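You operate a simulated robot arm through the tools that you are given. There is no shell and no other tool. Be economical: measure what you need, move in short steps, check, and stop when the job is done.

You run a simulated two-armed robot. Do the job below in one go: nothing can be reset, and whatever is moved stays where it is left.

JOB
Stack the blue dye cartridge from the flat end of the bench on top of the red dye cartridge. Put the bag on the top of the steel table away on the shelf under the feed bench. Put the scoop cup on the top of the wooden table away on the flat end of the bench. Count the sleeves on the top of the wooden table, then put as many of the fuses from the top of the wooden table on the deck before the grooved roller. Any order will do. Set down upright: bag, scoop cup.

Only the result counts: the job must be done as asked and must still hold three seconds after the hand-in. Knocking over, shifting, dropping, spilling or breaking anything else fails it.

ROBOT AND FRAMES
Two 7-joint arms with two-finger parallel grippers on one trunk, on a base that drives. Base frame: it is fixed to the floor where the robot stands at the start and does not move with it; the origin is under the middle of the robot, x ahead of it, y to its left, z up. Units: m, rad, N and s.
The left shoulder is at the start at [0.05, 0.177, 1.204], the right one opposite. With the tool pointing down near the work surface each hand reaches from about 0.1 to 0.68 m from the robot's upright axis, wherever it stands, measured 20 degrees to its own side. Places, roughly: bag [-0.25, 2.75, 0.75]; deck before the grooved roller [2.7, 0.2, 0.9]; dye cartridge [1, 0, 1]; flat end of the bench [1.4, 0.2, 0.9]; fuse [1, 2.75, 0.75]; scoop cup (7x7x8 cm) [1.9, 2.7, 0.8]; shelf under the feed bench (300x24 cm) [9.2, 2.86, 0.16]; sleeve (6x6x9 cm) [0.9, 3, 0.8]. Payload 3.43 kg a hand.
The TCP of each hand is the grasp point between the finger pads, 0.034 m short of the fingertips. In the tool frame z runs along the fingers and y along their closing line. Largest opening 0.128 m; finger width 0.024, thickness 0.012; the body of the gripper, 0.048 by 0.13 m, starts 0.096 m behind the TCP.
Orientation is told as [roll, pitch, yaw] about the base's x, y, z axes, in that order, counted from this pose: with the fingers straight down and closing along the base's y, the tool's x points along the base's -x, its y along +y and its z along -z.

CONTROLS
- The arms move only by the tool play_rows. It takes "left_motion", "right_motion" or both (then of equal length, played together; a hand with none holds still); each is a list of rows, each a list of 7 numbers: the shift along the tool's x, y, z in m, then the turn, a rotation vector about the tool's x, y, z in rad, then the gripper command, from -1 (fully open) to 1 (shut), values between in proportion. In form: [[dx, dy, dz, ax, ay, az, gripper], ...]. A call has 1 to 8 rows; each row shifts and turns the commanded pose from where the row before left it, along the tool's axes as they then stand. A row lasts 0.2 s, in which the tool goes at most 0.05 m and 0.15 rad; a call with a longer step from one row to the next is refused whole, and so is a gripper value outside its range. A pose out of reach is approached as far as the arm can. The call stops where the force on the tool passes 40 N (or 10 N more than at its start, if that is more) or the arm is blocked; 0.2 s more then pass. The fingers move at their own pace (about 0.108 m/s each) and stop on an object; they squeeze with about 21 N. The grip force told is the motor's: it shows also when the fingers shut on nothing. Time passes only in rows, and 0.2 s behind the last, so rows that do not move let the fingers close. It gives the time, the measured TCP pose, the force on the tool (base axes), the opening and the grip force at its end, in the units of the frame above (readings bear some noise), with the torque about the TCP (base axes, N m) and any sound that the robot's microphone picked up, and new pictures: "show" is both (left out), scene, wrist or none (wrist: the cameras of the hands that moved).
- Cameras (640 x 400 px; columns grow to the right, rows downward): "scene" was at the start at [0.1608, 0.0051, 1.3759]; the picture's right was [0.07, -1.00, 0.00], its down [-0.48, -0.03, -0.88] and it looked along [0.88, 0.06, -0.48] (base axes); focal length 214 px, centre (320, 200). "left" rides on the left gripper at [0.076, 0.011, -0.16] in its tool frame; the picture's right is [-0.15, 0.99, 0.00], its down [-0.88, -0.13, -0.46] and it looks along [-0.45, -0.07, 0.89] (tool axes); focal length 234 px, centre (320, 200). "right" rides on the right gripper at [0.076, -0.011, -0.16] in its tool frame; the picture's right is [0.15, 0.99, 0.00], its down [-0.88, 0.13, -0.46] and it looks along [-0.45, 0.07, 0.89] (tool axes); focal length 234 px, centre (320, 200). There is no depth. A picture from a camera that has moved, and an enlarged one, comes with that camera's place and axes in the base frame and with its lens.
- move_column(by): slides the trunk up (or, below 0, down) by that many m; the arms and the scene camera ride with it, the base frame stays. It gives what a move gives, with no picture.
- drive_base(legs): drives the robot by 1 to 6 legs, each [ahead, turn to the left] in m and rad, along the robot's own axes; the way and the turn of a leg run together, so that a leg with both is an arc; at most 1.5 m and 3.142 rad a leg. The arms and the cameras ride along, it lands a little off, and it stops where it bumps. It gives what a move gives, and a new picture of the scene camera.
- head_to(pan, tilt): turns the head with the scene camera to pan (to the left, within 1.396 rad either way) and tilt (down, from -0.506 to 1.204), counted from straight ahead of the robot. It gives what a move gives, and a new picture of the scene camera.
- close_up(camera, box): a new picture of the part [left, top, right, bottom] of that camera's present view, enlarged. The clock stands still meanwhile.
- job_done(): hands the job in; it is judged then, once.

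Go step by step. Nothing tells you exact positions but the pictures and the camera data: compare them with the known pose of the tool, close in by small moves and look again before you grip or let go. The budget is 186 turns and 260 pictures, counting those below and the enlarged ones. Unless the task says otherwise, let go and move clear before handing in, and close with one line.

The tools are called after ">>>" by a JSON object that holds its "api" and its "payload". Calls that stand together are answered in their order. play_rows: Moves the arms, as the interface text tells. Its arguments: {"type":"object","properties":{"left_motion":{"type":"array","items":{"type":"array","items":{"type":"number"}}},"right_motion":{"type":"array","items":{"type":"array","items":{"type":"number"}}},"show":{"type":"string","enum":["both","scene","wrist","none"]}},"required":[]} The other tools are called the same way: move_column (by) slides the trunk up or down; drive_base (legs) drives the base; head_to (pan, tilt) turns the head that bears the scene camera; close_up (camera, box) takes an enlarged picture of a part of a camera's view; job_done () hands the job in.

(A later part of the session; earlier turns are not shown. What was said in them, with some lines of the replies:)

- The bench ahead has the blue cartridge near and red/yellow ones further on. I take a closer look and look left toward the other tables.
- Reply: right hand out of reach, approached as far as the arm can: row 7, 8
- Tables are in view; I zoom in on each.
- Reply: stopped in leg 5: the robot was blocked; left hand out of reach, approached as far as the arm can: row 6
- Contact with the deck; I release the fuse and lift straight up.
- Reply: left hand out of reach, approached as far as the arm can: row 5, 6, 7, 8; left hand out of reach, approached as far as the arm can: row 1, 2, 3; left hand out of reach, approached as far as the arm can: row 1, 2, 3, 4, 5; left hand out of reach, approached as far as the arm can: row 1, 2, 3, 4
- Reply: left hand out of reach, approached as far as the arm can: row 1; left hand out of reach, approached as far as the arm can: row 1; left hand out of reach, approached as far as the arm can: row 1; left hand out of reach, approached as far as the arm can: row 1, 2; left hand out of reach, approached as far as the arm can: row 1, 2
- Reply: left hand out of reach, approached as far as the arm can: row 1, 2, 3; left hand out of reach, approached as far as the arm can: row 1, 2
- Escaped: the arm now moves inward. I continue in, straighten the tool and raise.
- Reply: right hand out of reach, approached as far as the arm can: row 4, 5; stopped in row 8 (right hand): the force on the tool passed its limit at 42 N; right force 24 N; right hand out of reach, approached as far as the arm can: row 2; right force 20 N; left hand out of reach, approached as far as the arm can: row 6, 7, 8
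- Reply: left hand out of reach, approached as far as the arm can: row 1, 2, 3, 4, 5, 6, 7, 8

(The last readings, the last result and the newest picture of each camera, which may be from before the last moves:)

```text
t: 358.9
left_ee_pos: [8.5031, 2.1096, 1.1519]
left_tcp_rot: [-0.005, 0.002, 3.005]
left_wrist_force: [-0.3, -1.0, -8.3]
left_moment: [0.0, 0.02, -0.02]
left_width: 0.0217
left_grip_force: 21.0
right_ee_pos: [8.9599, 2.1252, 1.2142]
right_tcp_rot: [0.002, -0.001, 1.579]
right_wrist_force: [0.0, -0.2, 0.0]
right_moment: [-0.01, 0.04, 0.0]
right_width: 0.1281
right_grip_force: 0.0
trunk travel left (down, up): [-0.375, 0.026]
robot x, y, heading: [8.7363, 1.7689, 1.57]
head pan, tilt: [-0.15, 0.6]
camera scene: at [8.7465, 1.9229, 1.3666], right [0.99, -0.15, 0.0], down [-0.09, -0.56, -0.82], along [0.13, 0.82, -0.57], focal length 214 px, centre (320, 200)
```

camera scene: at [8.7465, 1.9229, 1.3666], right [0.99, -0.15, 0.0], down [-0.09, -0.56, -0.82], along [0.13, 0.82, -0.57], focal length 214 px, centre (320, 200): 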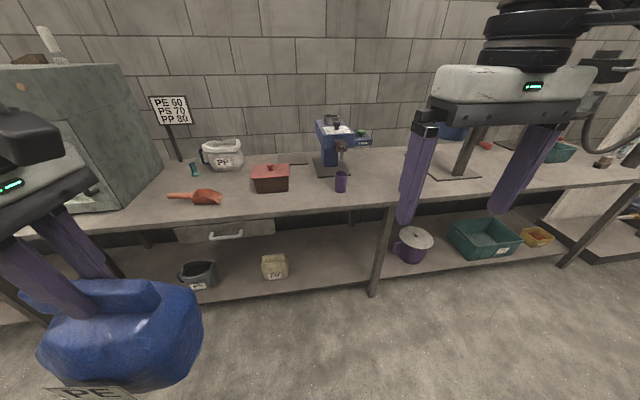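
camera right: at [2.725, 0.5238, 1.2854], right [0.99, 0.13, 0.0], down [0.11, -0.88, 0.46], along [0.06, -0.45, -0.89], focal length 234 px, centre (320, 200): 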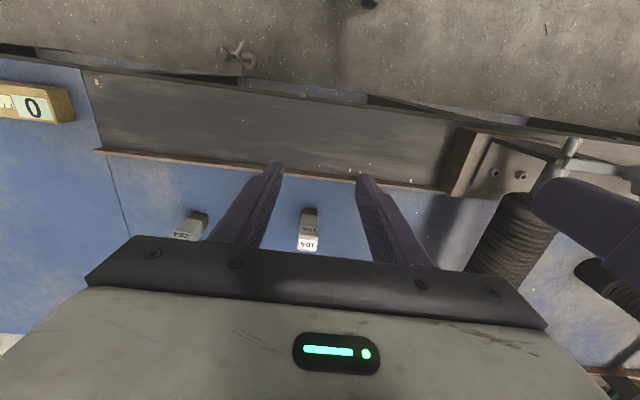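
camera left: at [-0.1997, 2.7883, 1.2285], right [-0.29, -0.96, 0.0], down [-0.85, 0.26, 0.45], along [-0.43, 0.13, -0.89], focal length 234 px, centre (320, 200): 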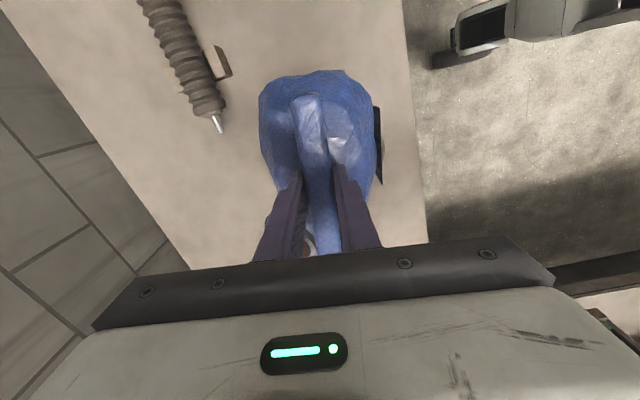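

>>> {"api": "play_rows", "payload": {"right_motion": [[0.035, 0, -0.02, 0, 0, 0, 0], [0.035, 0, -0.02, 0, 0, 0, 0], [0.035, 0, -0.02, 0, 0, 0, 0], [0.03, 0, -0.02, 0, 0, 0, 0]], "show": "none"}}

>>> {"api": "drive_base", "payload": {"legs": [[0, -1.57], [0.38, 0], [0, 1.57], [0.15, 0]]}}

>>> {"api": "move_column", "payload": {"by": -0.37}}

>>> {"api": "head_to", "payload": {"pan": 0.1, "tilt": 0.35}}

```text
t: 359.9
left_ee_pos: [8.5036, 2.109, 1.1513]
left_tcp_rot: [-0.005, 0.003, 3.006]
left_wrist_force: [-0.5, -0.2, -7.7]
left_moment: [-0.02, 0.01, -0.01]
left_width: 0.0219
left_grip_force: 21.7
right_ee_pos: [8.9581, 1.9887, 1.2917]
right_tcp_rot: [0.002, -0.002, 1.579]
right_wrist_force: [-0.7, -0.5, 0.7]
right_moment: [-0.01, -0.02, -0.01]
right_width: 0.0639
right_grip_force: 0.1
trunk travel left (down, up): [-0.375, 0.026]
robot x, y, heading: [8.7312, 1.7685, 1.567]
head pan, tilt: [-0.15, 0.6]
```

```text
t: 370.9
left_ee_pos: [8.9079, 2.263, 1.1512]
left_tcp_rot: [-0.004, 0.002, 2.969]
left_wrist_force: [-0.6, 0.4, -7.7]
left_moment: [-0.06, 0.0, 0.01]
left_width: 0.0219
left_grip_force: 20.9
right_ee_pos: [9.3584, 2.1264, 1.2917]
right_tcp_rot: [0.003, 0.003, 1.542]
right_wrist_force: [0.4, 0.6, 0.1]
right_moment: [-0.08, -0.01, -0.02]
right_width: 0.064
right_grip_force: 0.0
trunk travel left (down, up): [-0.375, 0.026]
robot x, y, heading: [9.1259, 1.9104, 1.531]
head pan, tilt: [-0.15, 0.6]
camera scene: at [9.1439, 2.0677, 1.3665], right [0.98, -0.19, 0.0], down [-0.11, -0.56, -0.82], along [0.16, 0.81, -0.57], focal length 214 px, centre (320, 200)
```

scene: 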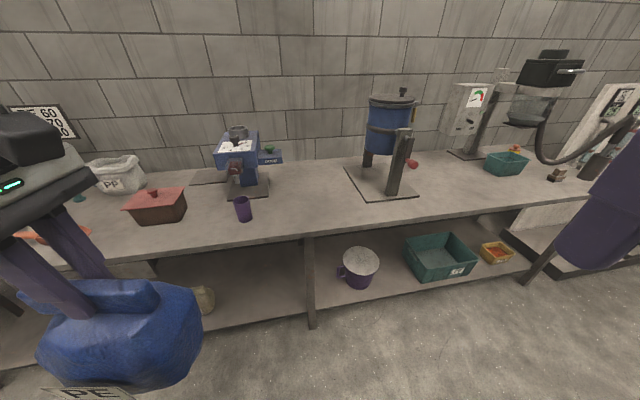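

```text
t: 374.5
left_ee_pos: [8.9083, 2.2622, 0.7812]
left_tcp_rot: [-0.005, 0.004, 2.965]
left_wrist_force: [-0.5, 0.8, -7.3]
left_moment: [0.0, 0.0, -0.01]
left_width: 0.0217
left_grip_force: 20.6
right_ee_pos: [9.3582, 2.1258, 0.9218]
right_tcp_rot: [0.003, 0.001, 1.541]
right_wrist_force: [0.2, 0.1, -0.3]
right_moment: [0.0, 0.01, -0.04]
right_width: 0.0639
right_grip_force: 0.1
trunk travel left (down, up): [-0.005, 0.396]
robot x, y, heading: [9.1246, 1.913, 1.531]
head pan, tilt: [-0.15, 0.6]
```

```text
t: 375.3
left_ee_pos: [8.908, 2.2619, 0.7811]
left_tcp_rot: [-0.005, 0.003, 2.969]
left_wrist_force: [0.9, 0.9, -7.5]
left_moment: [0.0, -0.03, 0.02]
left_width: 0.0217
left_grip_force: 21.3
right_ee_pos: [9.3579, 2.1255, 0.9218]
right_tcp_rot: [0.001, 0.0, 1.542]
right_wrist_force: [-0.2, -0.1, -0.3]
right_moment: [-0.02, -0.02, 0.01]
right_width: 0.0641
right_grip_force: 0.1
trunk travel left (down, up): [-0.005, 0.396]
robot x, y, heading: [9.1264, 1.9131, 1.527]
head pan, tilt: [0.099, 0.351]
camera scene: at [9.1218, 2.0729, 1.0194], right [1.0, 0.06, 0.0], down [0.02, -0.34, -0.94], along [-0.05, 0.94, -0.34], focal length 214 px, centre (320, 200)
```

scene: 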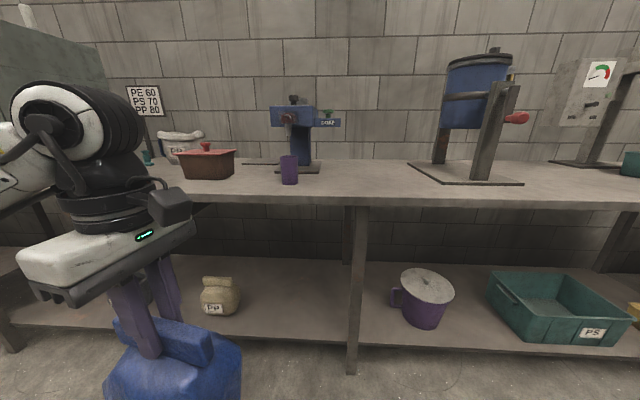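

>>> {"api": "play_rows", "payload": {"left_motion": [[-0.0019, -0.025, 0.039, 0, 0, 0, 1], [-0.0019, -0.025, 0.039, 0, 0, 0, 1], [-0.0019, -0.025, 0.039, 0, 0, 0, 1], [-0.0019, -0.025, 0.039, 0, 0, 0, 1], [-0.0019, -0.025, 0.039, 0, 0, 0, 1], [-0.0019, -0.025, 0.039, 0, 0, 0, 1], [-0.0019, -0.025, 0.039, 0, 0, 0, 1], [-0.0019, -0.025, 0.039, 0, 0, 0, 1]], "show": "scene"}}

```text
t: 377.1
left_ee_pos: [8.928, 2.464, 0.4688]
left_tcp_rot: [-0.002, 0.0, 2.967]
left_wrist_force: [-0.4, -0.2, -7.9]
left_moment: [-0.04, 0.01, 0.03]
left_width: 0.0217
left_grip_force: 20.9
right_ee_pos: [9.3571, 2.1248, 0.9224]
right_tcp_rot: [0.004, 0.0, 1.54]
right_wrist_force: [-0.4, -0.3, 0.3]
right_moment: [0.0, -0.01, 0.01]
right_width: 0.064
right_grip_force: 0.0
trunk travel left (down, up): [-0.005, 0.396]
robot x, y, heading: [9.1253, 1.9126, 1.529]
head pan, tilt: [0.099, 0.351]
camera scene: at [9.1217, 2.073, 1.0194], right [1.0, 0.06, 0.0], down [0.02, -0.34, -0.94], along [-0.05, 0.94, -0.34], focal length 214 px, centre (320, 200)
```

scene: 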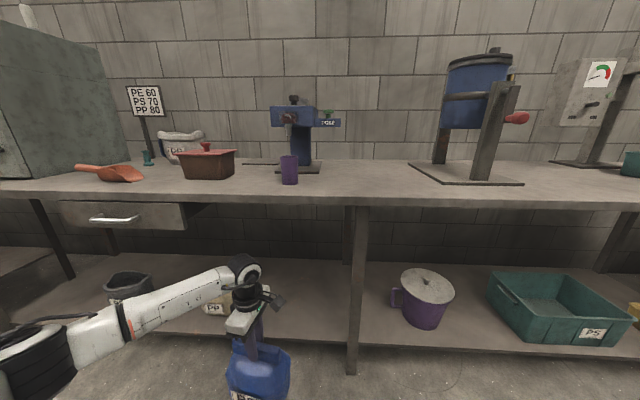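

>>> {"api": "play_rows", "payload": {"left_motion": [[0, 0, 0.035, 0, 0, 0, 1], [0, 0, 0.035, 0, 0, 0, 1]], "show": "none"}}

>>> {"api": "drive_base", "payload": {"legs": [[0.2, 0]]}}

```text
t: 377.7
left_ee_pos: [8.9269, 2.4623, 0.3995]
left_tcp_rot: [-0.005, 0.002, 2.968]
left_wrist_force: [0.1, 0.7, -6.6]
left_moment: [0.04, 0.0, 0.02]
left_width: 0.022
left_grip_force: 21.3
right_ee_pos: [9.3567, 2.1257, 0.9226]
right_tcp_rot: [0.001, 0.001, 1.541]
right_wrist_force: [0.5, 0.4, 0.0]
right_moment: [0.02, 0.03, -0.02]
right_width: 0.0639
right_grip_force: 0.1
trunk travel left (down, up): [-0.005, 0.396]
robot x, y, heading: [9.1243, 1.9075, 1.525]
head pan, tilt: [0.099, 0.351]
```

```text
t: 379.3
left_ee_pos: [8.9357, 2.6668, 0.4004]
left_tcp_rot: [-0.004, 0.001, 2.965]
left_wrist_force: [-0.6, 0.3, -7.9]
left_moment: [-0.02, -0.03, 0.03]
left_width: 0.0219
left_grip_force: 21.0
right_ee_pos: [9.367, 2.3282, 0.9218]
right_tcp_rot: [0.002, 0.0, 1.54]
right_wrist_force: [-0.1, -1.0, 0.5]
right_moment: [-0.02, -0.01, -0.01]
right_width: 0.0641
right_grip_force: 0.1
trunk travel left (down, up): [-0.005, 0.396]
robot x, y, heading: [9.1341, 2.1143, 1.527]
head pan, tilt: [0.099, 0.351]
camera scene: at [9.1307, 2.276, 1.0194], right [1.0, 0.06, 0.0], down [0.02, -0.34, -0.94], along [-0.05, 0.94, -0.34], focal length 214 px, centre (320, 200)
```

scene: 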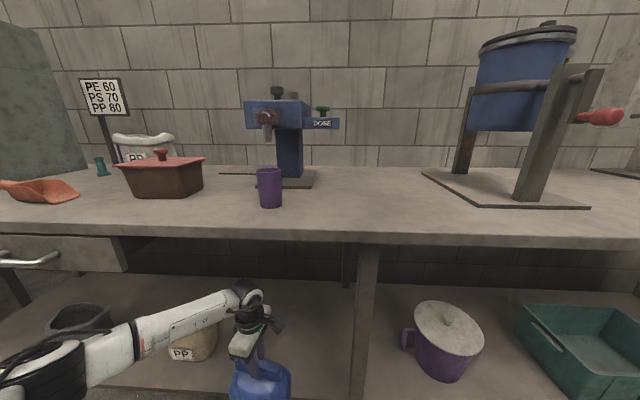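

>>> {"api": "drive_base", "payload": {"legs": [[0.1, 0]]}}

>>> {"api": "head_to", "payload": {"pan": 0.3, "tilt": 0.75}}

>>> {"api": "close_up", "payload": {"camera": "left", "box": [0, 0, 640, 400]}}

```text
t: 380.4
left_ee_pos: [8.9423, 2.7631, 0.401]
left_tcp_rot: [-0.003, 0.002, 2.964]
left_wrist_force: [0.2, 0.8, -7.9]
left_moment: [0.01, -0.03, -0.03]
left_width: 0.0219
left_grip_force: 20.9
right_ee_pos: [9.3722, 2.4247, 0.9224]
right_tcp_rot: [0.002, -0.002, 1.539]
right_wrist_force: [-0.1, -0.4, 0.2]
right_moment: [0.01, 0.01, 0.03]
right_width: 0.0642
right_grip_force: 0.0
trunk travel left (down, up): [-0.005, 0.396]
robot x, y, heading: [9.1379, 2.2083, 1.525]
head pan, tilt: [0.099, 0.351]
camera scene: at [9.1352, 2.3732, 1.0194], right [1.0, 0.05, 0.0], down [0.02, -0.34, -0.94], along [-0.05, 0.94, -0.34], focal length 214 px, centre (320, 200)
```

scene: 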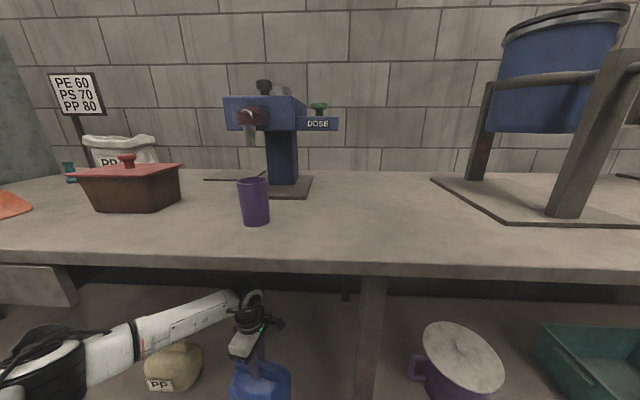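

```text
t: 381.3
left_ee_pos: [8.9423, 2.7625, 0.3997]
left_tcp_rot: [-0.004, 0.001, 2.963]
left_wrist_force: [1.2, -0.4, -6.7]
left_moment: [0.03, 0.01, 0.02]
left_width: 0.022
left_grip_force: 21.0
right_ee_pos: [9.372, 2.4248, 0.9227]
right_tcp_rot: [0.002, 0.002, 1.536]
right_wrist_force: [0.6, 0.2, 0.4]
right_moment: [0.0, -0.03, 0.0]
right_width: 0.064
right_grip_force: 0.0
trunk travel left (down, up): [-0.005, 0.396]
robot x, y, heading: [9.1402, 2.2148, 1.524]
head pan, tilt: [0.3, 0.75]
camera scene: at [9.1194, 2.3604, 0.9838], right [0.97, 0.25, 0.0], down [0.17, -0.66, -0.73], along [-0.18, 0.71, -0.68], focal length 214 px, centre (320, 200)
```

scene: 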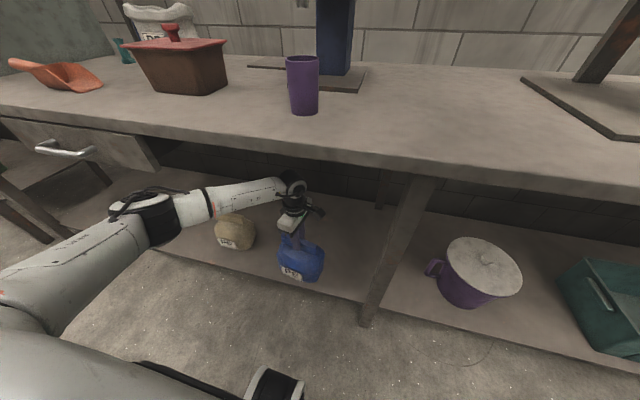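

```text
1.00 times, centred on (320, 200) of left (not enlarged: the box is as wide or as high as the picture)
camera zoom: at [9.013, 2.7379, 0.5608], right [-0.32, -0.95, 0.0], down [-0.84, 0.28, 0.46], along [-0.43, 0.15, -0.89], focal length 234 px, centre (320, 200)
```

zoom: 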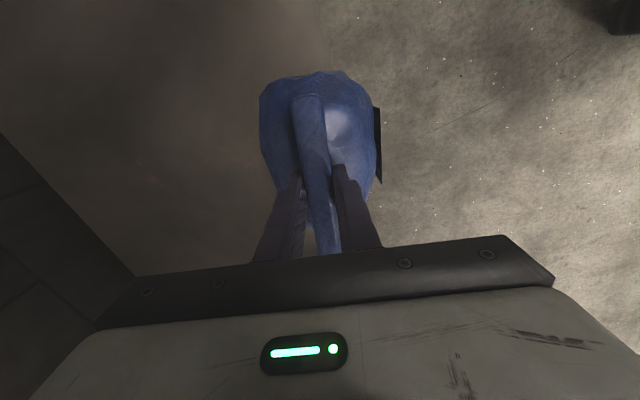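

>>> {"api": "drive_base", "payload": {"legs": [[0.085, 0]]}}

>>> {"api": "play_rows", "payload": {"left_motion": [[0, 0, 0.02, 0, 0, 0, 1], [0, 0, 0.015, 0, 0, 0, 1], [0, 0, 0, 0, 0, 0, 1]]}}

```text
t: 382.4
left_ee_pos: [8.9446, 2.8462, 0.4002]
left_tcp_rot: [-0.004, 0.0, 2.965]
left_wrist_force: [-0.1, 0.0, -8.2]
left_moment: [-0.04, -0.04, -0.02]
left_width: 0.0218
left_grip_force: 21.2
right_ee_pos: [9.3747, 2.5084, 0.9216]
right_tcp_rot: [0.003, -0.002, 1.538]
right_wrist_force: [-0.4, 0.1, 0.4]
right_moment: [0.0, 0.01, 0.0]
right_width: 0.0639
right_grip_force: 0.1
trunk travel left (down, up): [-0.005, 0.396]
robot x, y, heading: [9.1417, 2.2927, 1.527]
head pan, tilt: [0.3, 0.75]
camera scene: at [9.1229, 2.4438, 0.9837], right [0.97, 0.25, 0.0], down [0.17, -0.66, -0.73], along [-0.19, 0.71, -0.68], focal length 214 px, centre (320, 200)
```

scene: 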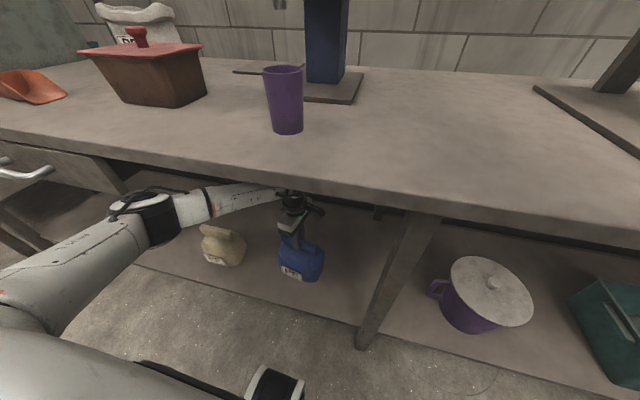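

```text
t: 383.2
left_ee_pos: [8.944, 2.8457, 0.3655]
left_tcp_rot: [-0.001, 0.002, 2.965]
left_wrist_force: [-0.2, 0.7, -7.2]
left_moment: [-0.01, 0.0, 0.01]
left_width: 0.022
left_grip_force: 20.4
right_ee_pos: [9.3742, 2.5079, 0.9221]
right_tcp_rot: [0.002, -0.001, 1.537]
right_wrist_force: [-1.0, 0.0, 0.2]
right_moment: [0.05, 0.0, 0.0]
right_width: 0.064
right_grip_force: 0.2
trunk travel left (down, up): [-0.005, 0.396]
robot x, y, heading: [9.1401, 2.294, 1.531]
head pan, tilt: [0.3, 0.75]
camera scene: at [9.1229, 2.4439, 0.9837], right [0.97, 0.25, 0.0], down [0.17, -0.66, -0.73], along [-0.19, 0.71, -0.68], focal length 214 px, centre (320, 200)
camera left: at [9.0155, 2.822, 0.5255], right [-0.32, -0.95, 0.0], down [-0.84, 0.28, 0.46], along [-0.43, 0.15, -0.89], focal length 234 px, centre (320, 200)
```

scene: 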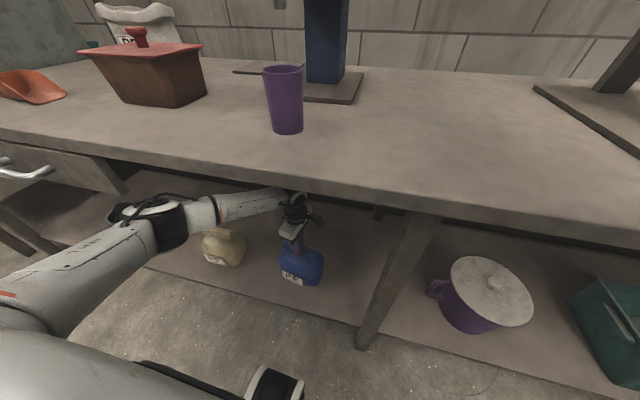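
left: 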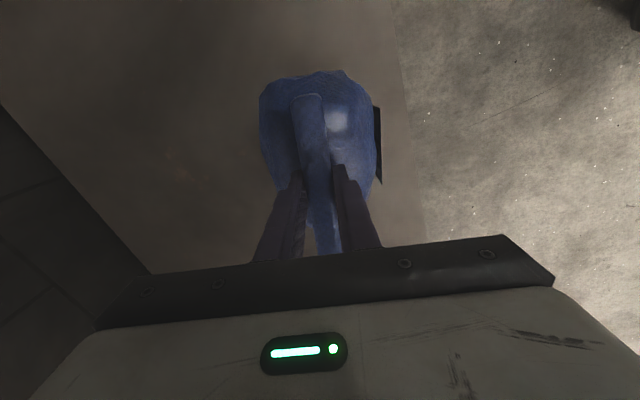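

>>> {"api": "play_rows", "payload": {"left_motion": [[0, 0, 0.008, 0, 0, 0, 1], [0, 0, 0.005, 0, 0, 0, 1], [0, 0, 0.004, 0, 0, 0, 1], [0, 0, 0, 0, 0, 0, 1]], "show": "none"}}

>>> {"api": "play_rows", "payload": {"left_motion": [[0, 0, 0.004, 0, 0, 0, 1], [0, 0, 0.003, 0, 0, 0, 1], [0, 0, 0, 0, 0, 0, 1]], "show": "none"}}

```text
t: 384.2
left_ee_pos: [8.9449, 2.846, 0.3483]
left_tcp_rot: [-0.002, 0.002, 2.964]
left_wrist_force: [-0.1, -0.5, -7.7]
left_moment: [-0.03, -0.01, -0.05]
left_width: 0.0218
left_grip_force: 20.9
right_ee_pos: [9.3756, 2.5085, 0.9227]
right_tcp_rot: [0.002, -0.004, 1.537]
right_wrist_force: [0.1, -0.5, -0.6]
right_moment: [-0.04, 0.0, 0.03]
right_width: 0.0641
right_grip_force: 0.0
trunk travel left (down, up): [-0.005, 0.396]
robot x, y, heading: [9.1427, 2.2962, 1.525]
head pan, tilt: [0.3, 0.75]
```

```text
t: 385.0
left_ee_pos: [8.9461, 2.8459, 0.3418]
left_tcp_rot: [-0.004, 0.0, 2.967]
left_wrist_force: [-0.4, -0.1, -7.1]
left_moment: [0.0, 0.01, 0.0]
left_width: 0.0217
left_grip_force: 21.0
right_ee_pos: [9.3753, 2.5096, 0.9215]
right_tcp_rot: [0.001, -0.002, 1.537]
right_wrist_force: [-0.4, 0.2, -0.2]
right_moment: [0.04, -0.04, 0.0]
right_width: 0.0639
right_grip_force: 0.0
trunk travel left (down, up): [-0.005, 0.396]
robot x, y, heading: [9.1422, 2.2963, 1.524]
head pan, tilt: [0.3, 0.75]
```

>>> {"api": "play_rows", "payload": {"left_motion": [[0, 0, 0.003, 0, 0, 0, 1], [0, 0, 0.003, 0, 0, 0, 1], [0, 0, 0, 0, 0, 0, 1]], "show": "none"}}

>>> {"api": "play_rows", "payload": {"left_motion": [[0, 0, 0.002, 0, 0, 0, 1], [0, 0, 0, 0, 0, 0, 1]], "show": "wrist"}}

```text
t: 385.8
left_ee_pos: [8.9424, 2.8478, 0.3402]
left_tcp_rot: [-0.007, -0.002, 2.967]
left_wrist_force: [-4.1, -5.4, 20.0]
left_moment: [-0.83, 0.19, -0.03]
left_width: 0.0219
left_grip_force: 21.1
right_ee_pos: [9.3747, 2.5072, 0.9223]
right_tcp_rot: [0.003, -0.002, 1.538]
right_wrist_force: [0.4, 0.8, -0.2]
right_moment: [-0.02, 0.01, -0.03]
right_width: 0.0641
right_grip_force: 0.1
trunk travel left (down, up): [-0.005, 0.396]
robot x, y, heading: [9.1448, 2.2959, 1.529]
head pan, tilt: [0.3, 0.75]
```

```text
t: 386.4
left_ee_pos: [8.9439, 2.8475, 0.336]
left_tcp_rot: [-0.008, -0.001, 2.965]
left_wrist_force: [-4.6, 0.5, 19.1]
left_moment: [-0.76, 0.14, 0.02]
left_width: 0.0223
left_grip_force: 21.1
right_ee_pos: [9.3756, 2.5077, 0.9229]
right_tcp_rot: [0.003, -0.003, 1.537]
right_wrist_force: [0.1, -0.2, 0.3]
right_moment: [0.0, 0.01, 0.0]
right_width: 0.0642
right_grip_force: 0.0
trunk travel left (down, up): [-0.005, 0.396]
robot x, y, heading: [9.1369, 2.2942, 1.529]
head pan, tilt: [0.3, 0.75]
camera left: at [9.0158, 2.8218, 0.496], right [-0.32, -0.95, -0.01], down [-0.84, 0.28, 0.46], along [-0.43, 0.15, -0.89], focal length 234 px, centre (320, 200)
```

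left: 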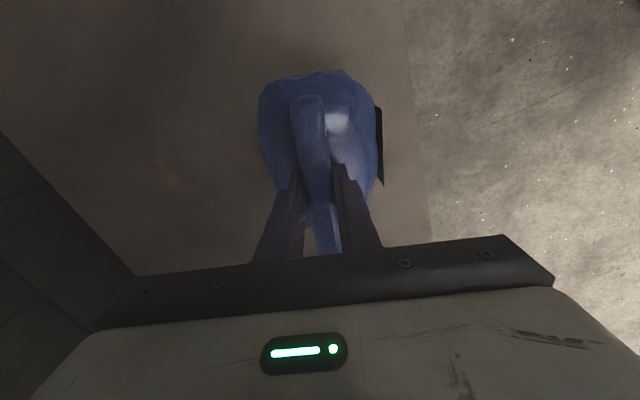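

>>> {"api": "play_rows", "payload": {"left_motion": [[0, 0, -0.003, 0, 0, 0, 1], [0, 0, 0, 0, 0, 0, 0.3], [0, 0, 0, 0, 0, 0, -0.2], [0, 0, 0, 0, 0, 0, -0.2], [0, 0, -0.02, 0, 0, 0, -0.2], [0, 0, -0.03, 0, 0, 0, -0.2], [0, 0, -0.03, 0, 0, 0, -0.2]]}}

```text
t: 388.0
left_ee_pos: [8.9445, 2.8464, 0.4185]
left_tcp_rot: [-0.004, 0.002, 2.967]
left_wrist_force: [-0.1, -0.2, 0.1]
left_moment: [0.06, 0.0, -0.01]
left_width: 0.0769
left_grip_force: 0.0
right_ee_pos: [9.3761, 2.5085, 0.9221]
right_tcp_rot: [0.001, -0.002, 1.538]
right_wrist_force: [0.1, 0.7, -0.2]
right_moment: [0.01, 0.01, 0.0]
right_width: 0.0638
right_grip_force: 0.2
trunk travel left (down, up): [-0.005, 0.396]
robot x, y, heading: [9.1425, 2.2935, 1.528]
head pan, tilt: [0.3, 0.75]
camera scene: at [9.1231, 2.4434, 0.9838], right [0.97, 0.25, 0.0], down [0.17, -0.66, -0.73], along [-0.19, 0.71, -0.68], focal length 214 px, centre (320, 200)
camera left: at [9.016, 2.8213, 0.5784], right [-0.32, -0.95, 0.0], down [-0.84, 0.28, 0.45], along [-0.43, 0.15, -0.89], focal length 234 px, centre (320, 200)
```

scene: 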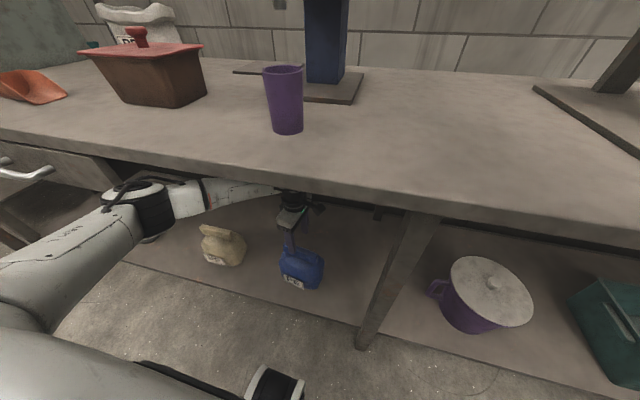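
left: 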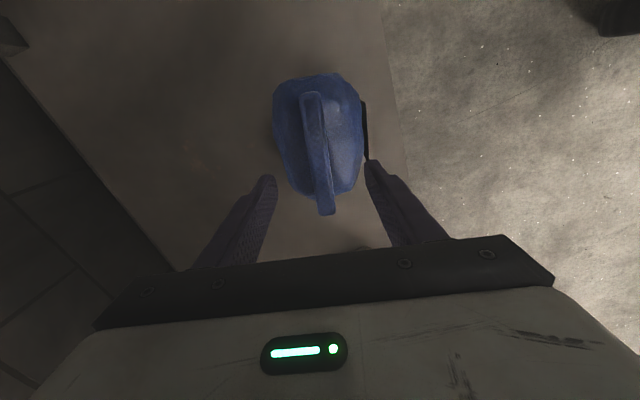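

>>> {"api": "drive_base", "payload": {"legs": [[-0.5, 0]]}}

>>> {"api": "head_to", "payload": {"pan": 0.2, "tilt": 0.55}}

>>> {"api": "close_up", "payload": {"camera": "scene", "box": [140, 150, 460, 350]}}

```text
t: 390.9
left_ee_pos: [8.9221, 2.3447, 0.4169]
left_tcp_rot: [-0.005, 0.0, 2.967]
left_wrist_force: [0.3, 0.0, -0.1]
left_moment: [0.01, -0.03, -0.01]
left_width: 0.0767
left_grip_force: 0.0
right_ee_pos: [9.3534, 2.0074, 0.9213]
right_tcp_rot: [0.002, -0.002, 1.539]
right_wrist_force: [0.6, 0.1, -0.3]
right_moment: [-0.01, 0.03, 0.0]
right_width: 0.0638
right_grip_force: 0.0
trunk travel left (down, up): [-0.005, 0.396]
robot x, y, heading: [9.1222, 1.792, 1.528]
head pan, tilt: [0.3, 0.75]
camera scene: at [9.1012, 1.9426, 0.9839], right [0.97, 0.25, 0.0], down [0.17, -0.66, -0.73], along [-0.19, 0.71, -0.68], focal length 214 px, centre (320, 200)
```

scene: 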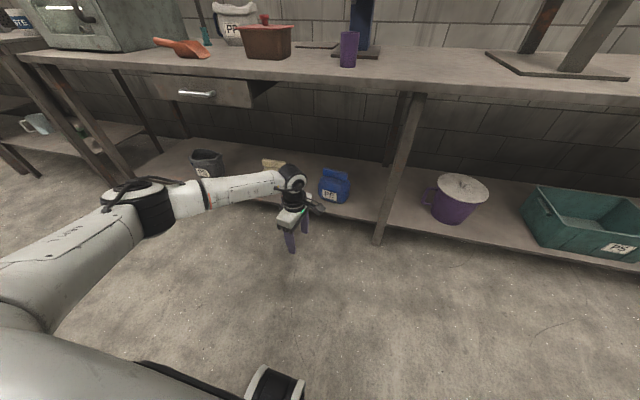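

```text
t: 391.7
left_ee_pos: [8.9217, 2.3446, 0.4173]
left_tcp_rot: [-0.004, 0.0, 2.965]
left_wrist_force: [0.2, -1.0, 0.5]
left_moment: [0.01, 0.0, 0.0]
left_width: 0.0767
left_grip_force: 0.0
right_ee_pos: [9.3528, 2.0076, 0.9217]
right_tcp_rot: [0.003, -0.001, 1.541]
right_wrist_force: [0.1, 0.2, 0.2]
right_moment: [0.05, 0.03, 0.01]
right_width: 0.0641
right_grip_force: 0.0
trunk travel left (down, up): [-0.005, 0.396]
robot x, y, heading: [9.1171, 1.7943, 1.53]
head pan, tilt: [0.201, 0.55]
camera scene: at [9.1081, 1.9511, 1.0012], right [0.99, 0.16, 0.0], down [0.08, -0.52, -0.85], along [-0.13, 0.84, -0.52], focal length 214 px, centre (320, 200)
```

scene: 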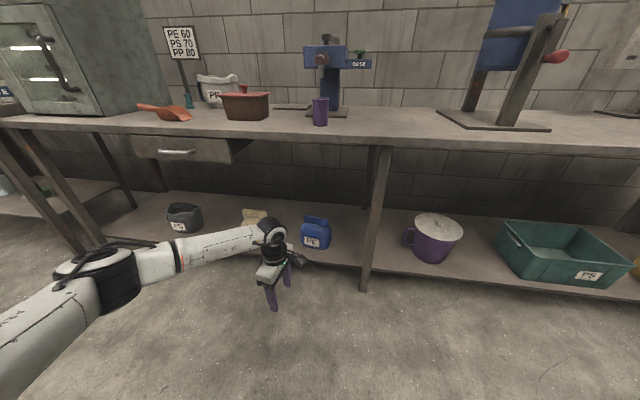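

```text
2.00 times, centred on (300, 250) of scene
camera zoom: at [9.1081, 1.9511, 1.0012], right [0.99, 0.16, 0.0], down [0.08, -0.52, -0.85], along [-0.13, 0.84, -0.52], focal length 429 px, centre (360, 100)
```

zoom: 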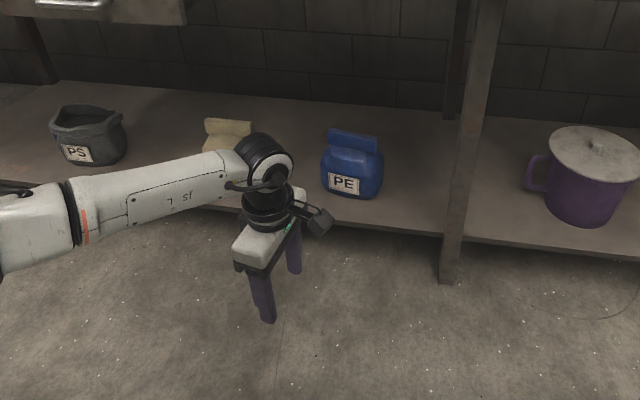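

The PE bag stands upright on the shelf under the feed bench. The stack, the scoop cup and three fuses (for three sleeves) are all placed and both hands are clear, so I hand in.

>>> {"api": "job_done", "payload": {}}

```text
The job is handed in.
```

The job is handed in: the blue cartridge is stacked on the red, the scoop cup stands on the flat end of the bench, three fuses (for the three sleeves counted) are on the deck before the grooved roller, and the bag is upright on the shelf under the feed bench.
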